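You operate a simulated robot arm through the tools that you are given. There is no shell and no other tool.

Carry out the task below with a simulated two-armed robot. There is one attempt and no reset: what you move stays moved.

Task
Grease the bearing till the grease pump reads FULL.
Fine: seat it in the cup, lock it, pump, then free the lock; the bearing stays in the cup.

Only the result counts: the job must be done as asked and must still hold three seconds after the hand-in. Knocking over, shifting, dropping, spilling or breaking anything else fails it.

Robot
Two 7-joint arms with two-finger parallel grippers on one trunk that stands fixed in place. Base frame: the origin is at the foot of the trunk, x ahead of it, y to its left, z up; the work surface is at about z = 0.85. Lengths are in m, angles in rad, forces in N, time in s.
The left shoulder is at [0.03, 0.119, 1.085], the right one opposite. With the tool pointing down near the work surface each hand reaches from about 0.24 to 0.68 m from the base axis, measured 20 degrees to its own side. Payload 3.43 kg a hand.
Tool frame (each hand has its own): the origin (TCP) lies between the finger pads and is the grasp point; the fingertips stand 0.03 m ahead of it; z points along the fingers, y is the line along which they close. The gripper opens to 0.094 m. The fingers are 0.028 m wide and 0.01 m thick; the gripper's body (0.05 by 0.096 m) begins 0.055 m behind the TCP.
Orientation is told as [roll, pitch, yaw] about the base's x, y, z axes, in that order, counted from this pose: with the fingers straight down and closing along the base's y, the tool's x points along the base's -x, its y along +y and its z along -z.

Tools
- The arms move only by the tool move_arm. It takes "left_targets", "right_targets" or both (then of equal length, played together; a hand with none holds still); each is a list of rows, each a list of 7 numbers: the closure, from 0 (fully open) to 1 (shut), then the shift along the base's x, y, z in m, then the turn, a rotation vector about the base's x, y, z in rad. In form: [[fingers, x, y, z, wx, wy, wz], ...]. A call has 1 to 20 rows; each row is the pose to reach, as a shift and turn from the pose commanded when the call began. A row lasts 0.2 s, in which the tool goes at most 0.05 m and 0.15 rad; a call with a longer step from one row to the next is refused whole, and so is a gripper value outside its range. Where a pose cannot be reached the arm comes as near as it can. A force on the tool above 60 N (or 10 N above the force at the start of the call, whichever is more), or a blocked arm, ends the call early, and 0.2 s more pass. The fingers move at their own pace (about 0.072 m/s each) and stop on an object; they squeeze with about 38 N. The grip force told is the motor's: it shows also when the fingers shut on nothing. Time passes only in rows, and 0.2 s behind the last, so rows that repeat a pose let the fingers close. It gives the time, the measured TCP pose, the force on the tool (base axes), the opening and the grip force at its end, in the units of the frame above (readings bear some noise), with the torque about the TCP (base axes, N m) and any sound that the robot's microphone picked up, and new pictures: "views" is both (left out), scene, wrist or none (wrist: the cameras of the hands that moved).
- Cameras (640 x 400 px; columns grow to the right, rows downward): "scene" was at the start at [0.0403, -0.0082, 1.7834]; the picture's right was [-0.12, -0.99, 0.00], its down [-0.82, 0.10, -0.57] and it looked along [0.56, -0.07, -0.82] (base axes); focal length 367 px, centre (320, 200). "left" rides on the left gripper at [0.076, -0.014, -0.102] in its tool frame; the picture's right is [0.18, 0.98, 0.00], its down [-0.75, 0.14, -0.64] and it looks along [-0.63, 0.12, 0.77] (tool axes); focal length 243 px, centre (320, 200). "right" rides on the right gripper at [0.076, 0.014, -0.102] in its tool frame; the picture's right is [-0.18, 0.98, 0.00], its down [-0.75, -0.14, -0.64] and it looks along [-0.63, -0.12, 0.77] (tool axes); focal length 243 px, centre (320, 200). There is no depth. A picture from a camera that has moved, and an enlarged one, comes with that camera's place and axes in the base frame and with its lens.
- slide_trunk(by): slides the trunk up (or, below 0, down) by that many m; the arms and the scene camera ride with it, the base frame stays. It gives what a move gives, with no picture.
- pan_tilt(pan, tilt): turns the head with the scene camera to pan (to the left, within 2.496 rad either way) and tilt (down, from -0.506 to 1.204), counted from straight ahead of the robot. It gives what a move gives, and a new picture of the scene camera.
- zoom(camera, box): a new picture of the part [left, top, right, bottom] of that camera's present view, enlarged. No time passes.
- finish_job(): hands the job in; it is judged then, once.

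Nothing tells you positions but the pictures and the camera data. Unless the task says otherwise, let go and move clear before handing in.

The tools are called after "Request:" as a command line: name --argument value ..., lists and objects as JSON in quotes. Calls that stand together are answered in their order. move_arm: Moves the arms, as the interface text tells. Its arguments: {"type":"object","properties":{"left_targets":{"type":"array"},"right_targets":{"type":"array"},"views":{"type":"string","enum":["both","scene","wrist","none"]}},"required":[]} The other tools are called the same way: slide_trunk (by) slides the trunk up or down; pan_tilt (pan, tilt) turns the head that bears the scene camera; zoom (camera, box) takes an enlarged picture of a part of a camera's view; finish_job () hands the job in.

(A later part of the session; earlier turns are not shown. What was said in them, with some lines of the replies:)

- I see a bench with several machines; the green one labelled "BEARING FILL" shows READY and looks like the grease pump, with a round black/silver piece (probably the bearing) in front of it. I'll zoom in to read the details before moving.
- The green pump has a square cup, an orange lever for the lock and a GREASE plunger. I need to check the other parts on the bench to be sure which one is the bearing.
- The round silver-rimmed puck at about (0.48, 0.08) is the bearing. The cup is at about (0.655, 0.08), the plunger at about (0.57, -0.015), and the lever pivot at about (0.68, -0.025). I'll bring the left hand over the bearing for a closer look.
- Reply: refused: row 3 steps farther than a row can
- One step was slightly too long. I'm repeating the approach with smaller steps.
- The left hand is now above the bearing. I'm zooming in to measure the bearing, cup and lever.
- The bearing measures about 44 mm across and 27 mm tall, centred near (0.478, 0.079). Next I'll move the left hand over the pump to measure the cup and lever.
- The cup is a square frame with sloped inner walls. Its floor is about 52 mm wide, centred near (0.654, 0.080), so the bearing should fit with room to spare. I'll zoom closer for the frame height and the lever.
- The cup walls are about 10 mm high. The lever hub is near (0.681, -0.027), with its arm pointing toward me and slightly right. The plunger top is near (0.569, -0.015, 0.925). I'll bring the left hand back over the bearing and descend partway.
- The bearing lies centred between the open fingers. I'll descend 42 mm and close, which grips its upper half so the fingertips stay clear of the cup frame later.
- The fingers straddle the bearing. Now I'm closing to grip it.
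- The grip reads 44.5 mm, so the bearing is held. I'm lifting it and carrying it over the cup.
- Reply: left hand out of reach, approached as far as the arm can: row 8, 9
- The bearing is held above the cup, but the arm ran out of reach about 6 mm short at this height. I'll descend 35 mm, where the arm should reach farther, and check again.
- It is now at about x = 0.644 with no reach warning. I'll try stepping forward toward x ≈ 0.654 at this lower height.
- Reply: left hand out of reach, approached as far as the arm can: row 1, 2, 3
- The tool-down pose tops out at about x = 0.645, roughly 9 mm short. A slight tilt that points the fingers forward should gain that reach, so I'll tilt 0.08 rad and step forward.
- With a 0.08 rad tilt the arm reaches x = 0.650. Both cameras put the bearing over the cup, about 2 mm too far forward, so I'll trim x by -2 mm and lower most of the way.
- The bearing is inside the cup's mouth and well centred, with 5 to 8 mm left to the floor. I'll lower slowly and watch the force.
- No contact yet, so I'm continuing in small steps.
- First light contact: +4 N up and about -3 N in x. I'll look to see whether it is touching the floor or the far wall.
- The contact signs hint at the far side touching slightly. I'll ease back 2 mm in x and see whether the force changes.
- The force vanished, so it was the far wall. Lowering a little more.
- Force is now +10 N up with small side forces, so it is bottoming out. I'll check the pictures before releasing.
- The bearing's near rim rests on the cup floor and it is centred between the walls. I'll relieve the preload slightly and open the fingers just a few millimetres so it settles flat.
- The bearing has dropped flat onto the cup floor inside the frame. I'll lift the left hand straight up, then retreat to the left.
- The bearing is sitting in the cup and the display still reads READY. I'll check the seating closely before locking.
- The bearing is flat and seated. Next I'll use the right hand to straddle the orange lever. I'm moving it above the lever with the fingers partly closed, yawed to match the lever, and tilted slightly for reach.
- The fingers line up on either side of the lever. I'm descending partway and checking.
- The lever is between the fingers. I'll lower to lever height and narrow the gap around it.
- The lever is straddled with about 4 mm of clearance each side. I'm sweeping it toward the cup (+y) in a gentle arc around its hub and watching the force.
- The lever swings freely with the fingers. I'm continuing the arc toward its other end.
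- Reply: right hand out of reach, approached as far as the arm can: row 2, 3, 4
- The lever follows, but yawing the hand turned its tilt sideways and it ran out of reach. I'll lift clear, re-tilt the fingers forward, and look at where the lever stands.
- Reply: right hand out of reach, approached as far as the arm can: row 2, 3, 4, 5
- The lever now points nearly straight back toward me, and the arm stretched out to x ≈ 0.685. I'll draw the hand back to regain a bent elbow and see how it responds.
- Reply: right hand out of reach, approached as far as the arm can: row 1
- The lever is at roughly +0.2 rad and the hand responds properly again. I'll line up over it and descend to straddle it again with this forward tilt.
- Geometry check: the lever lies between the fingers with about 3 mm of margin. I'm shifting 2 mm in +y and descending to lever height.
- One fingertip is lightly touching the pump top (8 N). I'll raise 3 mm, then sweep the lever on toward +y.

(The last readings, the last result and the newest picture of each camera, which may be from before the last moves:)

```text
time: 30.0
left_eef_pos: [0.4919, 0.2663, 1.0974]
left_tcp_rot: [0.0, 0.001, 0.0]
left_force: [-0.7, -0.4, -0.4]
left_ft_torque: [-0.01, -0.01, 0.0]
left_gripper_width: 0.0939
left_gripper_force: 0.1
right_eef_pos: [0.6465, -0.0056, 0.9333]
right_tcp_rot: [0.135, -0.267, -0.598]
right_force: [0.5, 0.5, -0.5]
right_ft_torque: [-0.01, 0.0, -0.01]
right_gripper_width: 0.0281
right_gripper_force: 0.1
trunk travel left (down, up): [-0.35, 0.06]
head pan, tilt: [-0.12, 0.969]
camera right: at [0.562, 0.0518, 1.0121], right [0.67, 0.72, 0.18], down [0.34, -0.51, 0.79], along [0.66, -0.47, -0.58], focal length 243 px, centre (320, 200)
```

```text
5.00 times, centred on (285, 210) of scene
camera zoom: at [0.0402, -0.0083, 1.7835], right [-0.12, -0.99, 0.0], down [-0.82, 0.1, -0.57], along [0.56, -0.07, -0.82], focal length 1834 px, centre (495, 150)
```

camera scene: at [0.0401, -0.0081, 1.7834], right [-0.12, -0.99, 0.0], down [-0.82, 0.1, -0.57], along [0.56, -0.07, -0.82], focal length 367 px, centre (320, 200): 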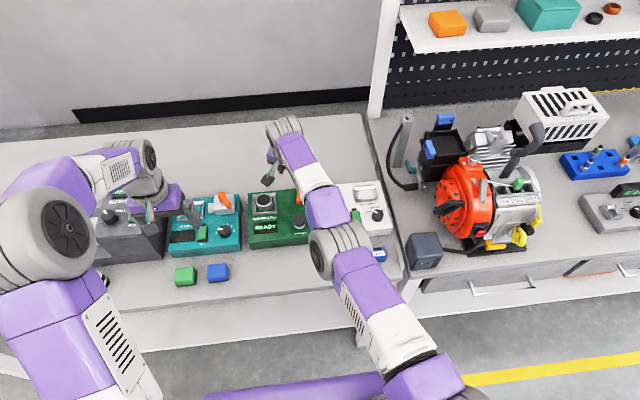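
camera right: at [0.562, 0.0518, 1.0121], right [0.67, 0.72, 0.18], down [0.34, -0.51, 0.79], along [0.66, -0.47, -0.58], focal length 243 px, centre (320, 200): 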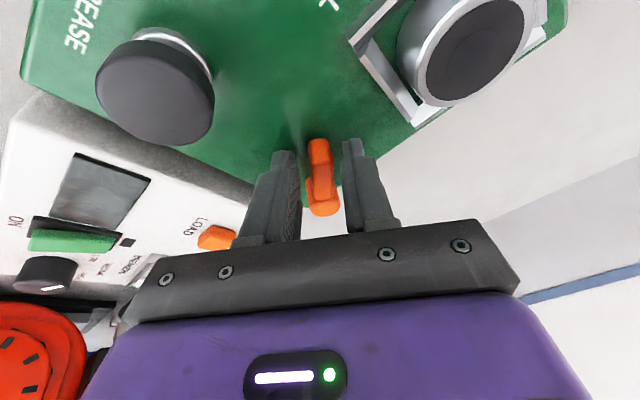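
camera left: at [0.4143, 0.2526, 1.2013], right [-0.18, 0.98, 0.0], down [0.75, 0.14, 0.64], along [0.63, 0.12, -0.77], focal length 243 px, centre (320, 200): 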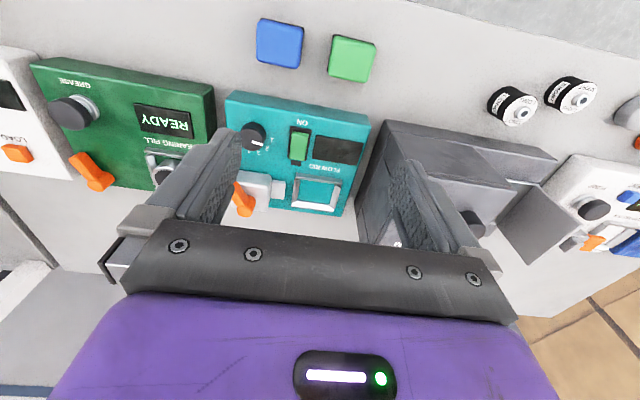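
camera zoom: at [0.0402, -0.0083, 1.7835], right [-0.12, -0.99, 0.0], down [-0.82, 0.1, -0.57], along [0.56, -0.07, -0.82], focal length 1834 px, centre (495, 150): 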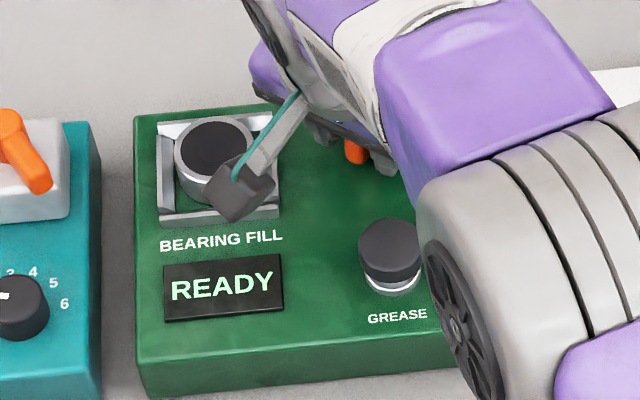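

The lever keeps following without resistance. I'm pushing farther round the arc to find its end stop.

Request:
move_arm --right_targets '[[0.7, 0.0022, 0.0024, 0, 0, 0, -0.07], [0.7, 0.0045, 0.0047, 0, 0, 0, -0.14], [0.7, 0.0072, 0.0068, 0, 0, 0, -0.22], [0.7, 0.01, 0.0087, 0, 0, 0, -0.3], [0.7, 0.013, 0.0102, 0, 0, 0, -0.38], [0.7, 0.013, 0.0102, 0, 0, 0, -0.38]]' --views "wrist"

Request:
zoom --camera "right" --box '[230, 60, 410, 220]'

Request:
zoom --camera "scene" --box '[240, 170, 330, 250]'

```text
time: 31.4
left_eef_pos: [0.4899, 0.2646, 1.0992]
left_tcp_rot: [0.002, -0.001, 0.002]
left_force: [0.8, -0.1, -0.1]
left_ft_torque: [-0.01, 0.02, 0.01]
left_gripper_width: 0.094
left_gripper_force: 0.2
right_eef_pos: [0.6574, 0.0016, 0.9326]
right_tcp_rot: [0.133, -0.266, -0.979]
right_force: [-14.7, -14.8, 0.5]
right_ft_torque: [-0.58, 0.46, 0.19]
right_gripper_width: 0.0402
right_gripper_force: 10.5
trunk travel left (down, up): [-0.35, 0.06]
head pan, tilt: [-0.12, 0.969]
camera right: at [0.6001, 0.0863, 1.0119], right [0.89, 0.42, 0.17], down [0.13, -0.59, 0.8], along [0.44, -0.68, -0.58], focal length 243 px, centre (320, 200)
```

right: 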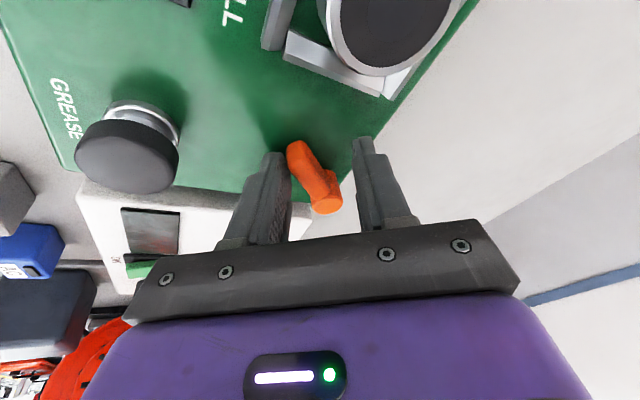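

```text
2.50 times, centred on (320, 140) of right
camera zoom: at [0.6001, 0.0863, 1.0119], right [0.89, 0.42, 0.17], down [0.13, -0.59, 0.8], along [0.44, -0.68, -0.58], focal length 606 px, centre (320, 350)
```

zoom: 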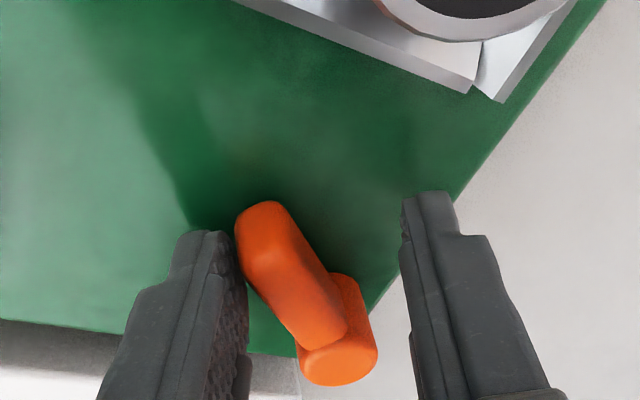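

```text
5.00 times, centred on (285, 210) of scene
camera zoom: at [0.0377, -0.0105, 1.7835], right [-0.12, -0.99, 0.0], down [-0.82, 0.1, -0.57], along [0.56, -0.07, -0.82], focal length 1834 px, centre (495, 150)
```

zoom: 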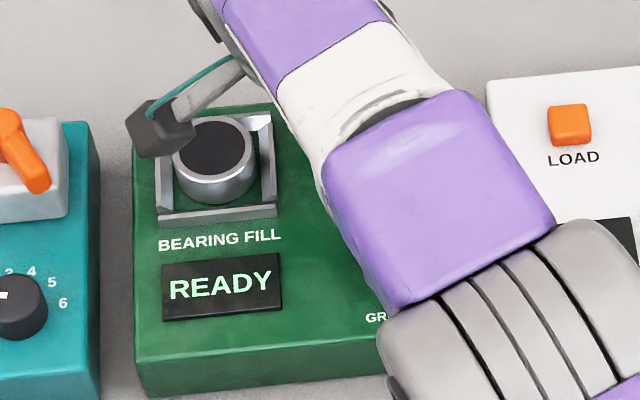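

The lever has now hit its stop; the resistance is about 20 N. I'll back off a few millimetres to release the load, then lift the hand straight up and check where the lever rests.

Request:
move_arm --right_targets '[[0.62, -0.004, -0.003, 0, 0, 0, 0.08], [0.6, -0.007, -0.005, 0, 0, 0, 0.16], [0.6, -0.007, -0.005, 0.02, 0, 0, 0.2], [0.6, -0.01, -0.006, 0.045, 0, 0, 0.25], [0.6, -0.02, -0.008, 0.07, 0, 0, 0.3], [0.6, -0.04, -0.02, 0.08, 0, 0, 0.35], [0.6, -0.06, -0.05, 0.09, 0, 0, 0.38], [0.6, -0.08, -0.085, 0.1, 0, 0, 0.38], [0.6, -0.1, -0.12, 0.1, 0, 0, 0.38]]' --views "both"

Request:
zoom --camera "scene" --box '[240, 170, 330, 250]'

```text
time: 33.4
left_eef_pos: [0.4904, 0.2652, 1.099]
left_tcp_rot: [0.001, -0.002, 0.0]
left_force: [-0.8, 0.0, -0.1]
left_ft_torque: [-0.01, -0.01, 0.04]
left_gripper_width: 0.0941
left_gripper_force: 0.1
right_eef_pos: [0.5607, -0.1153, 1.0316]
right_tcp_rot: [0.139, -0.268, -0.597]
right_force: [0.1, 0.2, 0.5]
right_ft_torque: [-0.01, 0.03, 0.01]
right_gripper_width: 0.0379
right_gripper_force: 0.1
trunk travel left (down, up): [-0.35, 0.06]
head pan, tilt: [-0.12, 0.969]
camera scene: at [0.0399, -0.0094, 1.7834], right [-0.12, -0.99, 0.0], down [-0.82, 0.1, -0.57], along [0.56, -0.07, -0.82], focal length 367 px, centre (320, 200)
camera right: at [0.4751, -0.0583, 1.1118], right [0.66, 0.73, 0.18], down [0.34, -0.51, 0.79], along [0.67, -0.47, -0.58], focal length 243 px, centre (320, 200)
```

scene: 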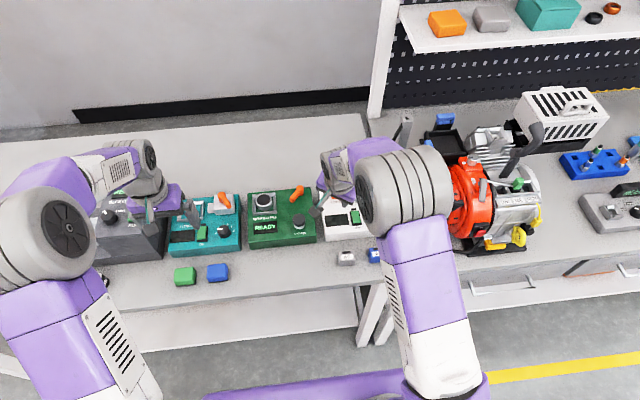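
right: 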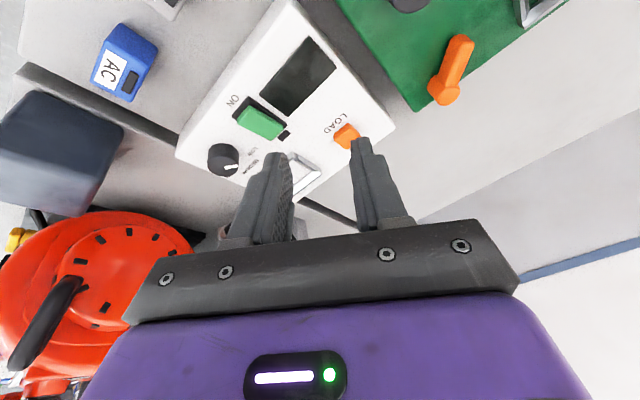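

```text
5.00 times, centred on (285, 210) of scene
camera zoom: at [0.0399, -0.0094, 1.7834], right [-0.12, -0.99, 0.0], down [-0.82, 0.1, -0.57], along [0.56, -0.07, -0.82], focal length 1834 px, centre (495, 150)
```

zoom: 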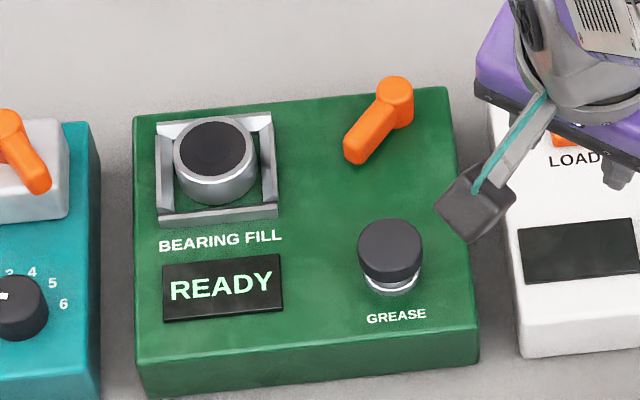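

The lever now points toward the cup and stays there, so it should be locked. Next I'll straighten the right hand, shut the fingers, and move above the GREASE plunger.

Request:
move_arm --right_targets '[[0.8, 0.0014, 0.0167, 0, -0.008, 0.05, 0.096], [1, 0.0028, 0.0334, 0, -0.016, 0.1, 0.192], [1, 0.0042, 0.05, 0, -0.024, 0.15, 0.288], [1, 0.0055, 0.067, -0.01, -0.032, 0.2, 0.384], [1, 0.007, 0.0836, -0.02, -0.04, 0.25, 0.48], [1, 0.0083, 0.1003, -0.036, -0.0485, 0.3003, 0.5756], [1, 0.0083, 0.1003, -0.046, -0.0485, 0.3003, 0.5756], [1, 0.0083, 0.1003, -0.046, -0.0485, 0.3003, 0.5756]]' --views "both"

Request:
zoom --camera "scene" --box '[240, 170, 330, 250]'

Request:
zoom --camera "right" --box '[230, 40, 410, 220]'

```text
time: 35.2
left_eef_pos: [0.492, 0.2667, 1.0987]
left_tcp_rot: [-0.001, 0.0, 0.0]
left_force: [1.0, 0.2, -0.6]
left_ft_torque: [-0.01, 0.01, 0.01]
left_gripper_width: 0.0942
left_gripper_force: 0.1
right_eef_pos: [0.5671, -0.0148, 0.9878]
right_tcp_rot: [0.003, 0.001, 0.001]
right_force: [0.1, -0.4, 0.7]
right_ft_torque: [0.0, -0.02, -0.01]
right_gripper_width: 0.0
right_gripper_force: 33.4
trunk travel left (down, up): [-0.35, 0.06]
head pan, tilt: [-0.12, 0.969]
camera scene: at [0.0405, -0.008, 1.7835], right [-0.12, -0.99, 0.0], down [-0.82, 0.1, -0.57], along [0.56, -0.07, -0.82], focal length 367 px, centre (320, 200)
camera right: at [0.4893, 0.0, 1.0902], right [0.18, 0.98, 0.0], down [0.76, -0.14, 0.64], along [0.63, -0.12, -0.77], focal length 243 px, centre (320, 200)
```

scene: 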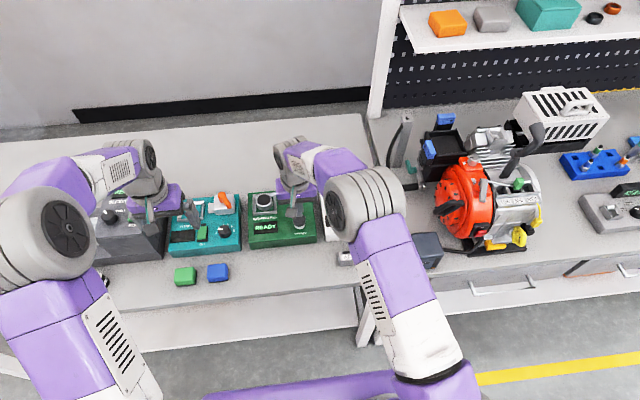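
right: 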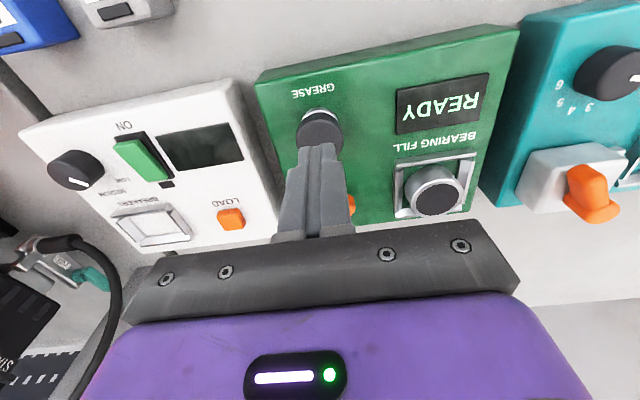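

```text
5.00 times, centred on (285, 210) of scene
camera zoom: at [0.0405, -0.008, 1.7835], right [-0.12, -0.99, 0.0], down [-0.82, 0.1, -0.57], along [0.56, -0.07, -0.82], focal length 1834 px, centre (495, 150)
```

zoom: 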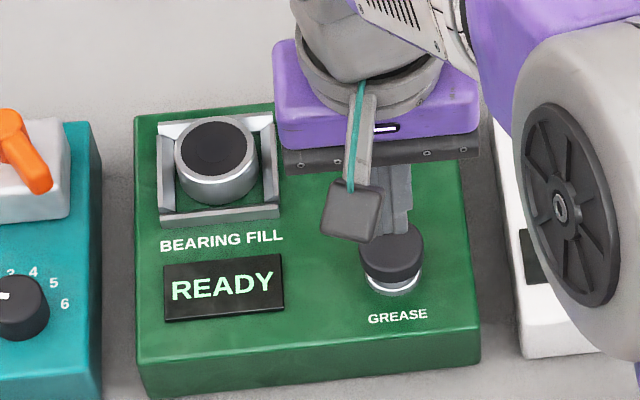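

```text
2.22 times, centred on (320, 130) of right
camera zoom: at [0.4893, 0.0, 1.0902], right [0.18, 0.98, 0.0], down [0.76, -0.14, 0.64], along [0.63, -0.12, -0.77], focal length 539 px, centre (320, 356)
```

zoom: 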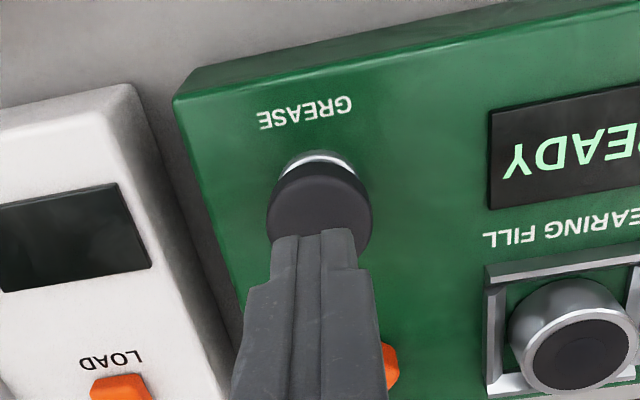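

The closed fingers are over the plunger cap. I'll press down gently and observe the force and display.

Request:
move_arm --right_targets '[[1, 0.001, 0, -0.02, 0, 0, 0], [1, 0.001, 0, -0.03, 0, 0, 0], [1, 0.001, 0, -0.034, 0, 0, 0], [1, 0.001, 0, -0.038, 0, 0, 0], [1, 0.001, 0, -0.038, 0, 0, 0]]' --views "scene"

Request:
zoom --camera "scene" --box '[240, 170, 330, 250]'

```text
time: 36.4
left_eef_pos: [0.4906, 0.2652, 1.0976]
left_tcp_rot: [0.0, 0.002, 0.0]
left_force: [-0.8, 0.5, 0.3]
left_ft_torque: [0.0, 0.01, -0.01]
left_gripper_width: 0.0941
left_gripper_force: 0.0
right_eef_pos: [0.5678, -0.0136, 0.9491]
right_tcp_rot: [0.002, 0.001, -0.001]
right_force: [-1.0, 0.0, 2.9]
right_ft_torque: [0.0, 0.06, 0.02]
right_gripper_width: 0.0
right_gripper_force: 32.8
trunk travel left (down, up): [-0.35, 0.06]
head pan, tilt: [-0.12, 0.969]
camera scene: at [0.0398, -0.0082, 1.7835], right [-0.12, -0.99, 0.0], down [-0.82, 0.1, -0.57], along [0.56, -0.07, -0.82], focal length 367 px, centre (320, 200)
```

scene: 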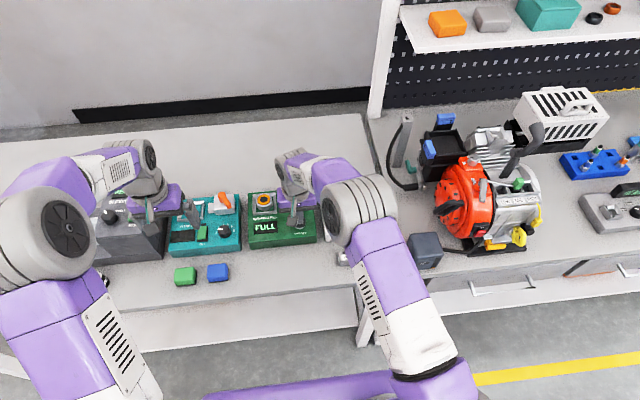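

```text
5.00 times, centred on (285, 210) of scene
camera zoom: at [0.0398, -0.0082, 1.7835], right [-0.12, -0.99, 0.0], down [-0.82, 0.1, -0.57], along [0.56, -0.07, -0.82], focal length 1834 px, centre (495, 150)
```

zoom: 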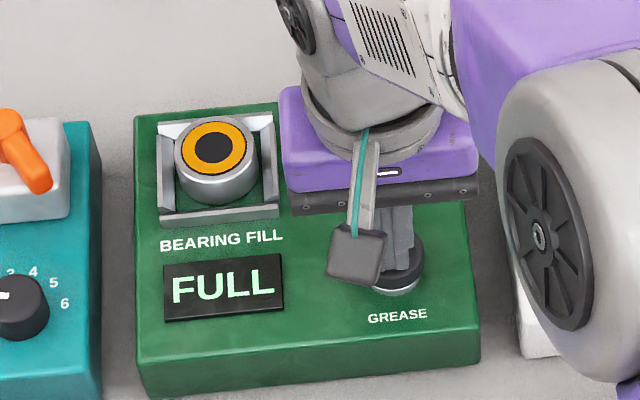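

The display reads FULL after a single stroke, and the bearing now shows an orange grease ring. I'll lift off the plunger at once.

Request:
move_arm --right_targets '[[1, 0, 0, 0.012, 0, 0, 0], [1, 0, 0, 0.03, 0, 0, 0], [1, 0, 0, 0.055, 0, 0, 0], [1, 0, 0, 0.055, 0, 0, 0]]' --views "scene"

Request:
zoom --camera "scene" --box '[240, 170, 330, 250]'

```text
time: 37.4
left_eef_pos: [0.4913, 0.2659, 1.098]
left_tcp_rot: [-0.001, -0.001, 0.001]
left_force: [0.4, 1.0, 0.0]
left_ft_torque: [-0.01, -0.04, -0.04]
left_gripper_width: 0.0939
left_gripper_force: 0.1
right_eef_pos: [0.5678, -0.015, 1.0035]
right_tcp_rot: [0.005, 0.002, 0.0]
right_force: [0.2, -0.7, -0.7]
right_ft_torque: [0.01, 0.01, 0.03]
right_gripper_width: 0.0
right_gripper_force: 32.8
trunk travel left (down, up): [-0.35, 0.06]
head pan, tilt: [-0.12, 0.969]
camera scene: at [0.0408, -0.0082, 1.7834], right [-0.12, -0.99, 0.0], down [-0.82, 0.1, -0.57], along [0.56, -0.07, -0.82], focal length 367 px, centre (320, 200)
```

scene: 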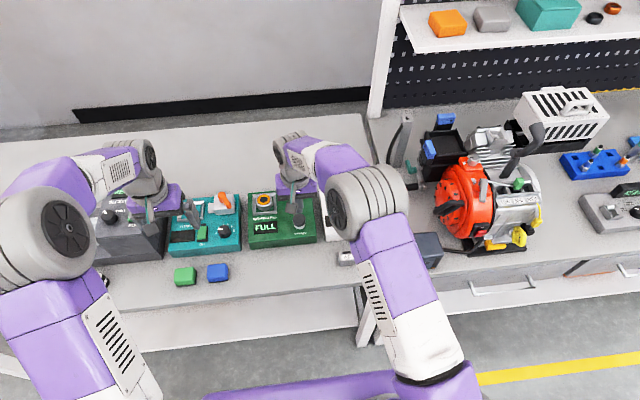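

```text
5.00 times, centred on (285, 210) of scene
camera zoom: at [0.0408, -0.0082, 1.7834], right [-0.12, -0.99, 0.0], down [-0.82, 0.1, -0.57], along [0.56, -0.07, -0.82], focal length 1834 px, centre (495, 150)
```

zoom: 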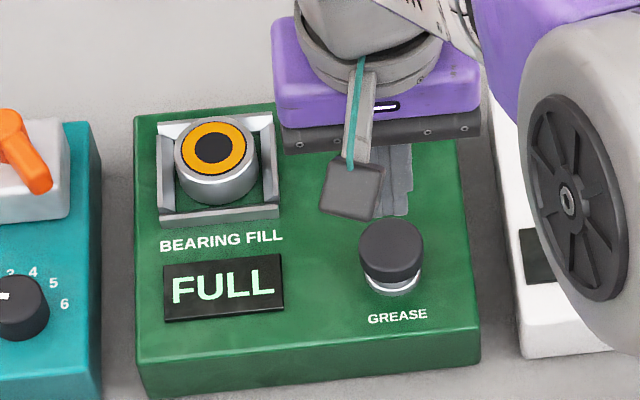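

It still reads FULL after release. Now I'll free the lock by moving the closed fingers to the +y side of the lever tip, high first and with a slight forward tilt.

Request:
move_arm --right_targets '[[1, 0.017, 0.011, 0, 0, -0.05, 0], [1, 0.033, 0.022, 0, 0, -0.1, 0], [1, 0.05, 0.034, 0, 0, -0.15, 0], [1, 0.066, 0.045, 0, 0, -0.2, 0], [1, 0.066, 0.045, -0.025, 0, -0.2, 0], [1, 0.066, 0.045, -0.025, 0, -0.2, 0]]' --views "both"

Request:
zoom --camera "right" --box '[230, 40, 450, 220]'

Request:
zoom --camera "scene" --box '[240, 170, 330, 250]'

```text
time: 38.8
left_eef_pos: [0.4903, 0.2663, 1.097]
left_tcp_rot: [-0.001, 0.0, -0.003]
left_force: [0.5, 0.4, 0.6]
left_ft_torque: [-0.01, 0.01, -0.01]
left_gripper_width: 0.094
left_gripper_force: 0.0
right_eef_pos: [0.6335, 0.033, 0.9802]
right_tcp_rot: [0.003, -0.197, 0.002]
right_force: [-0.2, -0.4, 0.3]
right_ft_torque: [-0.03, 0.03, -0.01]
right_gripper_width: 0.0001
right_gripper_force: 32.7
trunk travel left (down, up): [-0.35, 0.06]
head pan, tilt: [-0.12, 0.969]
camera scene: at [0.0399, -0.0081, 1.7835], right [-0.12, -0.99, 0.0], down [-0.82, 0.1, -0.57], along [0.56, -0.07, -0.82], focal length 367 px, centre (320, 200)
camera right: at [0.5371, 0.0466, 1.0652], right [0.18, 0.98, 0.04], down [0.61, -0.14, 0.78], along [0.77, -0.12, -0.63], focal length 243 px, centre (320, 200)
```

scene: 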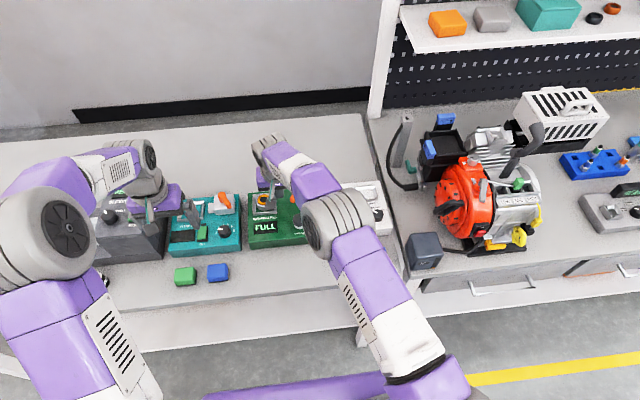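
right: 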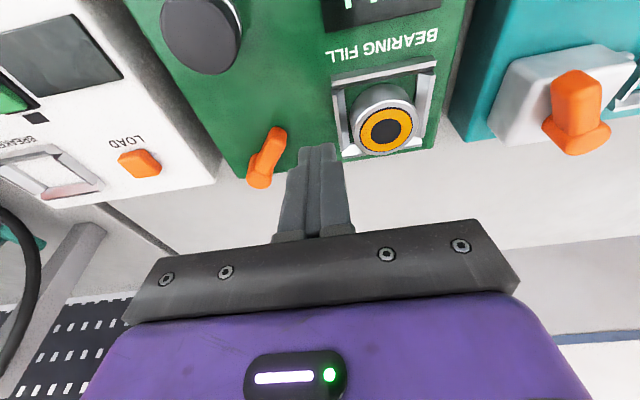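

```text
2.22 times, centred on (340, 130) of right
camera zoom: at [0.5371, 0.0466, 1.0652], right [0.18, 0.98, 0.04], down [0.61, -0.14, 0.78], along [0.77, -0.12, -0.63], focal length 539 px, centre (276, 356)
```

zoom: 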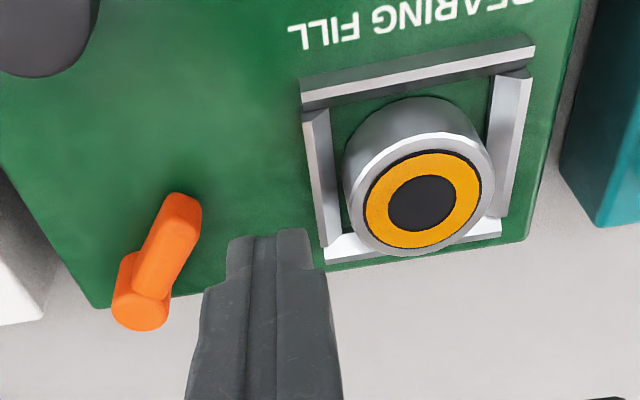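

```text
5.00 times, centred on (285, 210) of scene
camera zoom: at [0.0399, -0.0081, 1.7835], right [-0.12, -0.99, 0.0], down [-0.82, 0.1, -0.57], along [0.56, -0.07, -0.82], focal length 1834 px, centre (495, 150)
```

zoom: 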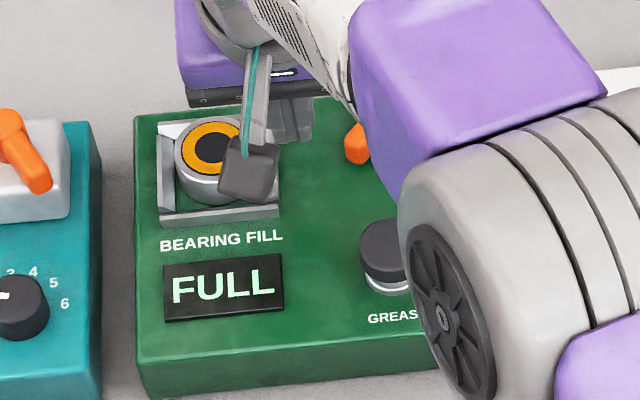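

The fingers are between the lever and the cup. I'll shift 8 mm away from the cup and then descend to lever height beside the lever tip.

Request:
move_arm --right_targets '[[1, 0, -0.008, 0, 0, 0, 0], [1, 0, -0.008, -0.02, 0, 0, 0], [1, 0, -0.008, -0.037, 0, 0, 0], [1, 0, -0.008, -0.0465, 0, 0, 0], [1, 0, -0.008, -0.0465, 0, 0, 0]]' --views "wrist"

Request:
zoom --camera "right" --box '[230, 40, 450, 220]'

Request:
zoom --camera "scene" --box '[240, 170, 330, 250]'

```text
time: 40.0
left_eef_pos: [0.491, 0.2664, 1.0981]
left_tcp_rot: [0.0, -0.001, -0.001]
left_force: [-0.2, 0.4, -0.3]
left_ft_torque: [-0.01, -0.04, -0.01]
left_gripper_width: 0.0939
left_gripper_force: 0.1
right_eef_pos: [0.635, 0.0222, 0.9336]
right_tcp_rot: [0.004, -0.198, 0.0]
right_force: [-0.7, 0.6, 0.2]
right_ft_torque: [-0.03, -0.01, 0.0]
right_gripper_width: 0.0
right_gripper_force: 33.1
trunk travel left (down, up): [-0.35, 0.06]
head pan, tilt: [-0.12, 0.969]
camera right: at [0.5388, 0.0375, 1.018], right [0.18, 0.98, 0.04], down [0.61, -0.14, 0.78], along [0.77, -0.12, -0.63], focal length 243 px, centre (320, 200)
```

right: 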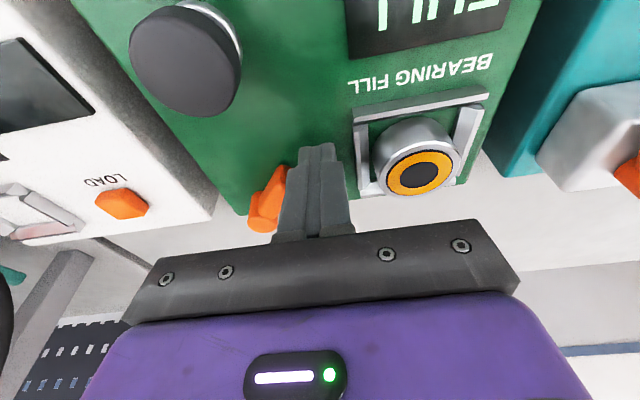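

```text
2.22 times, centred on (340, 130) of right
camera zoom: at [0.5388, 0.0375, 1.018], right [0.18, 0.98, 0.04], down [0.61, -0.14, 0.78], along [0.77, -0.12, -0.63], focal length 539 px, centre (276, 356)
```

zoom: 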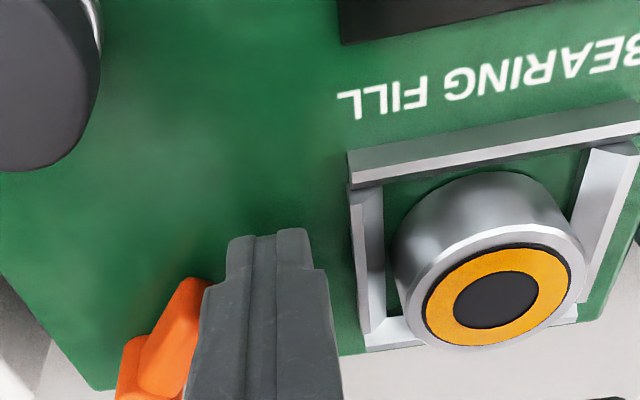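

```text
5.00 times, centred on (285, 210) of scene
camera zoom: at [0.0401, -0.0082, 1.7835], right [-0.12, -0.99, 0.0], down [-0.82, 0.1, -0.57], along [0.56, -0.07, -0.82], focal length 1834 px, centre (495, 150)
```

zoom: 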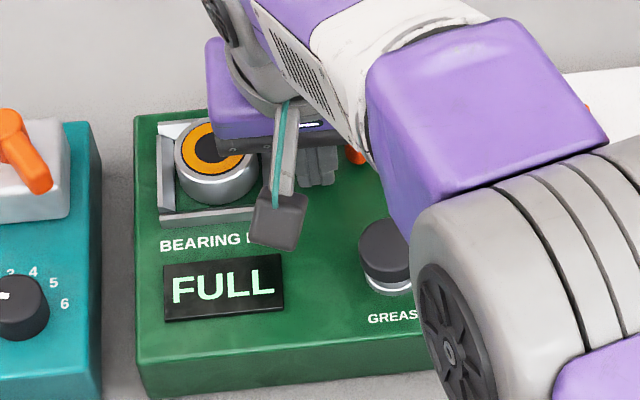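

The finger is down beside the lever tip, clear of the cup. I'm pushing it back toward -y, away from the cup.

Request:
move_arm --right_targets '[[1, 0, -0.006, 0, 0, 0, 0], [1, 0, -0.012, 0, 0, 0, 0], [1, 0, -0.018, 0, 0, 0, 0], [1, 0, -0.024, 0, 0, 0, 0], [1, 0, -0.03, 0, 0, 0, 0], [1, 0, -0.036, 0, 0, 0, 0], [1, 0, -0.04, 0, 0, 0, 0]]' --views "wrist"

Request:
zoom --camera "right" --box '[200, 40, 420, 220]'

Request:
zoom --camera "scene" --box '[240, 170, 330, 250]'

```text
time: 41.6
left_eef_pos: [0.491, 0.2667, 1.0985]
left_tcp_rot: [0.002, -0.001, 0.001]
left_force: [0.9, 0.4, 0.6]
left_ft_torque: [-0.03, -0.04, 0.01]
left_gripper_width: 0.0939
left_gripper_force: 0.0
right_eef_pos: [0.6355, -0.0178, 0.9332]
right_tcp_rot: [0.002, -0.198, 0.0]
right_force: [-0.9, 0.8, -0.4]
right_ft_torque: [0.02, 0.0, 0.0]
right_gripper_width: 0.0
right_gripper_force: 32.6
trunk travel left (down, up): [-0.35, 0.06]
head pan, tilt: [-0.12, 0.969]
camera right: at [0.5379, -0.0037, 1.018], right [0.18, 0.98, 0.04], down [0.61, -0.14, 0.78], along [0.77, -0.12, -0.63], focal length 243 px, centre (320, 200)
```

right: 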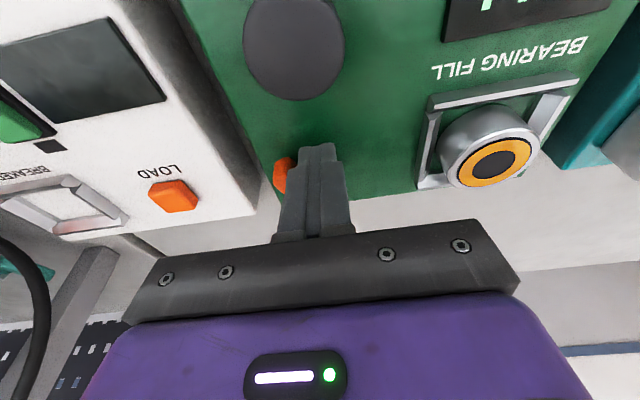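

```text
2.22 times, centred on (310, 130) of right
camera zoom: at [0.5379, -0.0037, 1.018], right [0.18, 0.98, 0.04], down [0.61, -0.14, 0.78], along [0.77, -0.12, -0.63], focal length 539 px, centre (342, 356)
```

zoom: 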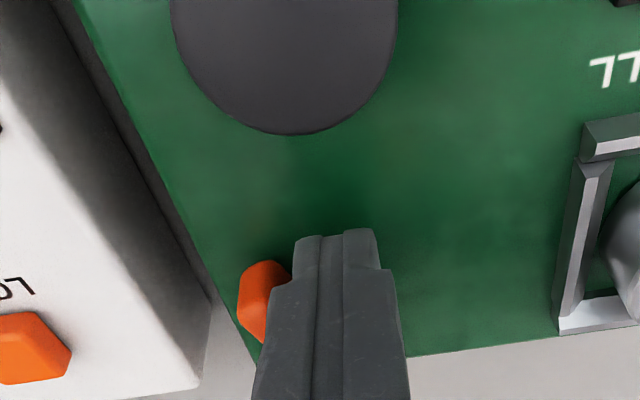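

```text
5.00 times, centred on (285, 210) of scene
camera zoom: at [0.0402, -0.0082, 1.7834], right [-0.12, -0.99, 0.0], down [-0.82, 0.1, -0.57], along [0.56, -0.07, -0.82], focal length 1834 px, centre (495, 150)
```

zoom: 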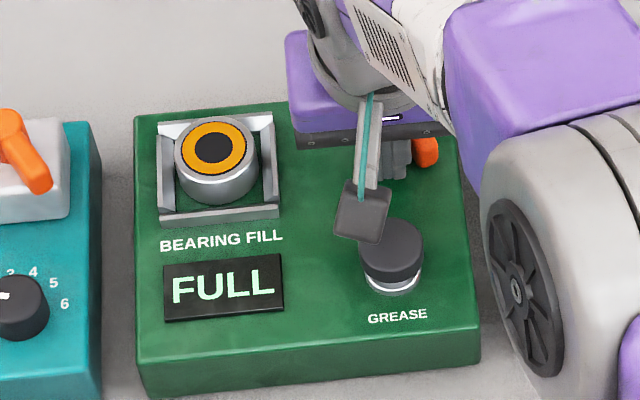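

The lever tip is almost back at its starting place. I'm pushing a few more millimetres to bring it fully to its open stop.

Request:
move_arm --right_targets '[[1, 0, -0.003, 0, 0, 0, 0], [1, 0, -0.005, 0, 0, 0, 0], [1, 0, -0.007, 0, 0, 0, 0], [1, 0, -0.008, 0, 0, 0, 0], [1, 0, -0.008, 0, 0, 0, 0]]' --views "wrist"

Request:
zoom --camera "scene" --box '[240, 170, 330, 250]'

```text
time: 42.8
left_eef_pos: [0.4912, 0.2679, 1.0978]
left_tcp_rot: [-0.001, 0.0, 0.001]
left_force: [0.6, -0.1, 0.6]
left_ft_torque: [-0.02, 0.01, 0.02]
left_gripper_width: 0.094
left_gripper_force: 0.0
right_eef_pos: [0.635, -0.0211, 0.9324]
right_tcp_rot: [0.007, -0.199, 0.002]
right_force: [-0.8, 22.9, 0.2]
right_ft_torque: [0.69, 0.05, 0.41]
right_gripper_width: 0.0001
right_gripper_force: 32.7
trunk travel left (down, up): [-0.35, 0.06]
head pan, tilt: [-0.12, 0.969]
camera right: at [0.5382, -0.0073, 1.0176], right [0.18, 0.98, 0.04], down [0.61, -0.14, 0.78], along [0.77, -0.11, -0.63], focal length 243 px, centre (320, 200)
```

right: 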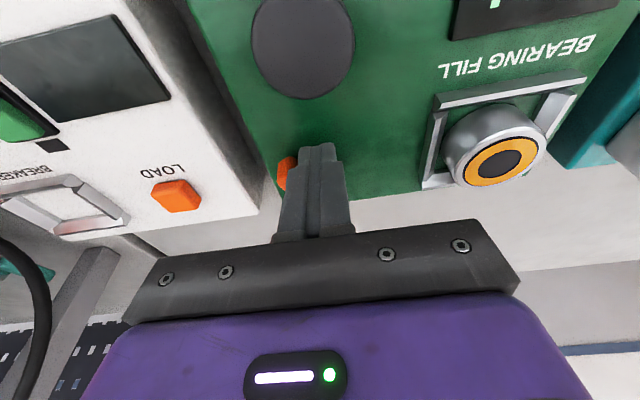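

```text
5.00 times, centred on (285, 210) of scene
camera zoom: at [0.0401, -0.0043, 1.7835], right [-0.12, -0.99, 0.0], down [-0.82, 0.1, -0.57], along [0.56, -0.07, -0.82], focal length 1834 px, centre (495, 150)
```

zoom: 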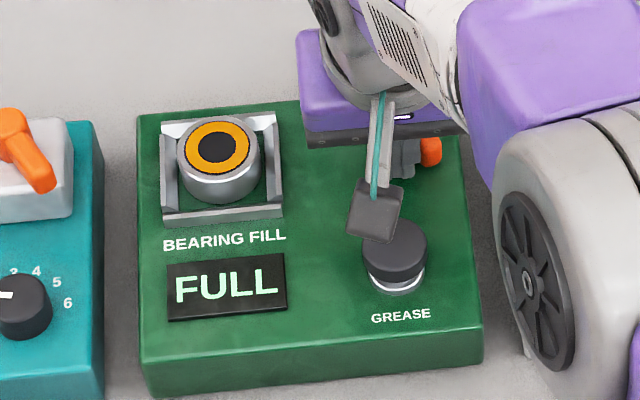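

The lever is against its open stop (23 N), so the lock is free. I'll back off, lift clear and withdraw the right hand.

Request:
move_arm --right_targets '[[1, 0, 0.006, 0, 0, 0, 0], [1, 0, 0.014, 0, 0, 0, 0], [1, 0, 0.014, 0.03, 0, 0, 0], [1, 0, 0.014, 0.065, 0, 0, 0], [1, -0.02, 0.01, 0.09, 0, 0.05, 0], [1, -0.05, -0.01, 0.11, 0, 0.1, 0], [1, -0.08, -0.035, 0.13, 0, 0.15, 0], [1, -0.11, -0.065, 0.15, 0, 0.2, 0], [0.8, -0.14, -0.095, 0.17, 0, 0.2, 0], [0.5, -0.17, -0.125, 0.19, 0, 0.2, 0], [0.2, -0.2, -0.155, 0.21, 0, 0.2, 0], [0, -0.215, -0.185, 0.23, 0, 0.2, 0], [0, -0.215, -0.185, 0.23, 0, 0.2, 0]]' --views "both"

Request:
zoom --camera "scene" --box '[240, 170, 330, 250]'

Request:
zoom --camera "scene" --box '[252, 182, 292, 214]'

```text
time: 45.6
left_eef_pos: [0.4917, 0.2674, 1.0969]
left_tcp_rot: [0.002, 0.002, 0.0]
left_force: [-0.8, 0.4, 0.7]
left_ft_torque: [0.0, 0.02, -0.01]
left_gripper_width: 0.0938
left_gripper_force: 0.0
right_eef_pos: [0.4223, -0.2093, 1.1614]
right_tcp_rot: [0.002, 0.003, 0.001]
right_force: [-0.3, 0.8, 0.4]
right_ft_torque: [-0.02, 0.01, 0.01]
right_gripper_width: 0.094
right_gripper_force: 0.0
trunk travel left (down, up): [-0.35, 0.06]
head pan, tilt: [-0.12, 0.969]
camera scene: at [0.041, -0.0075, 1.7834], right [-0.12, -0.99, 0.0], down [-0.82, 0.1, -0.57], along [0.56, -0.07, -0.82], focal length 367 px, centre (320, 200)
camera right: at [0.3443, -0.1952, 1.2643], right [0.18, 0.98, 0.0], down [0.76, -0.14, 0.64], along [0.63, -0.12, -0.77], focal length 243 px, centre (320, 200)
```

scene: 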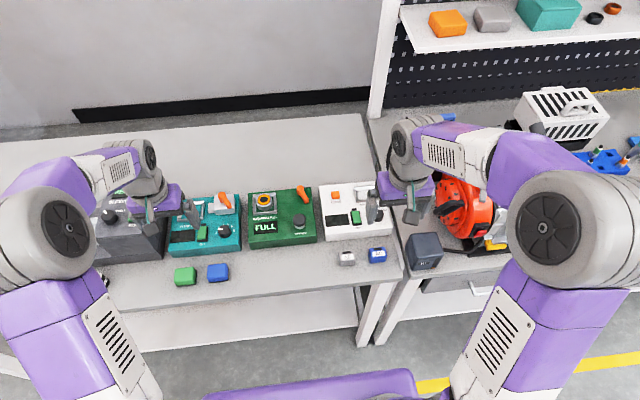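
right: 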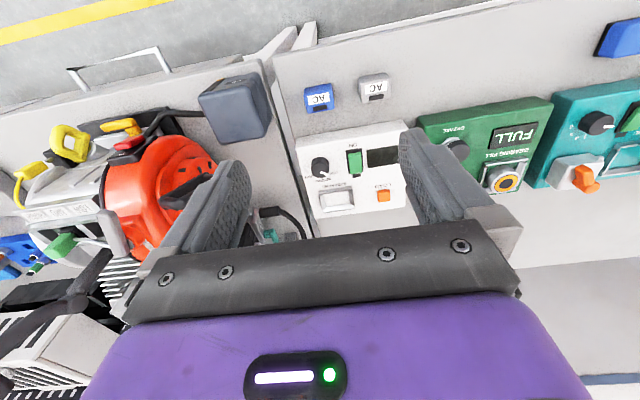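

```text
5.00 times, centred on (285, 210) of scene
camera zoom: at [0.041, -0.0075, 1.7834], right [-0.12, -0.99, 0.0], down [-0.82, 0.1, -0.57], along [0.56, -0.07, -0.82], focal length 1834 px, centre (495, 150)
```

zoom: 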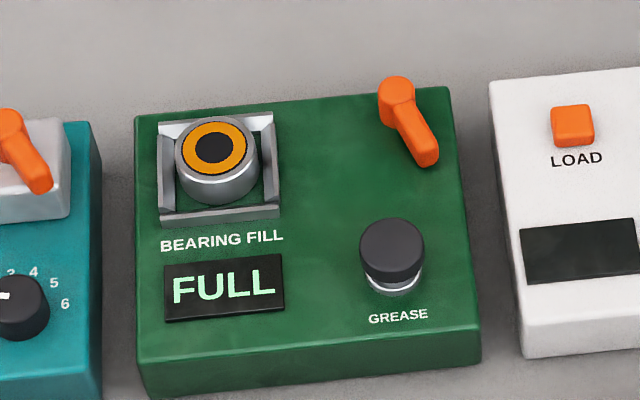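

```text
12.50 times, centred on (272, 198) of scene
camera zoom: at [0.041, -0.0075, 1.7834], right [-0.12, -0.99, 0.0], down [-0.82, 0.1, -0.57], along [0.56, -0.07, -0.82], focal length 4585 px, centre (920, 225)
```

zoom: 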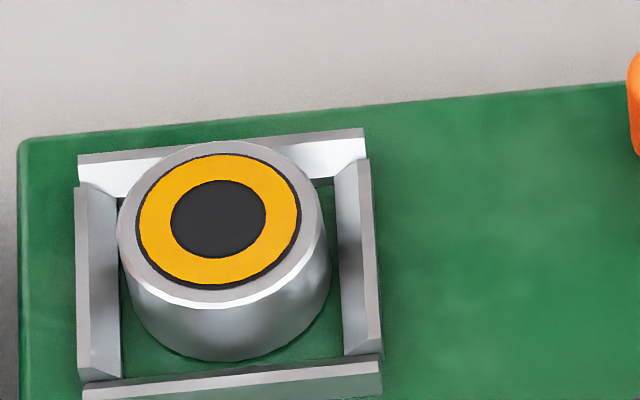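

The pump reads FULL and the greased bearing sits flat in the cup. The lever is back at its open position, both hands are clear, and nothing else has moved. I'm handing in the job.

Request:
finish_job

```text
The job is handed in.
```

The bearing is greased and the pump reads FULL; I've handed the job in. I seated the bearing in the cup and swung the lock lever over to its stop. One press of the GREASE plunger filled it, and I then pushed the lever back to its open stop.

In the last pictures before hand-in, the bearing sat flat in the cup with its orange grease ring showing. Both hands were empty and clear, and nothing else on the bench looked moved. The hand-in gave no verdict, so I can't say how it was judged.
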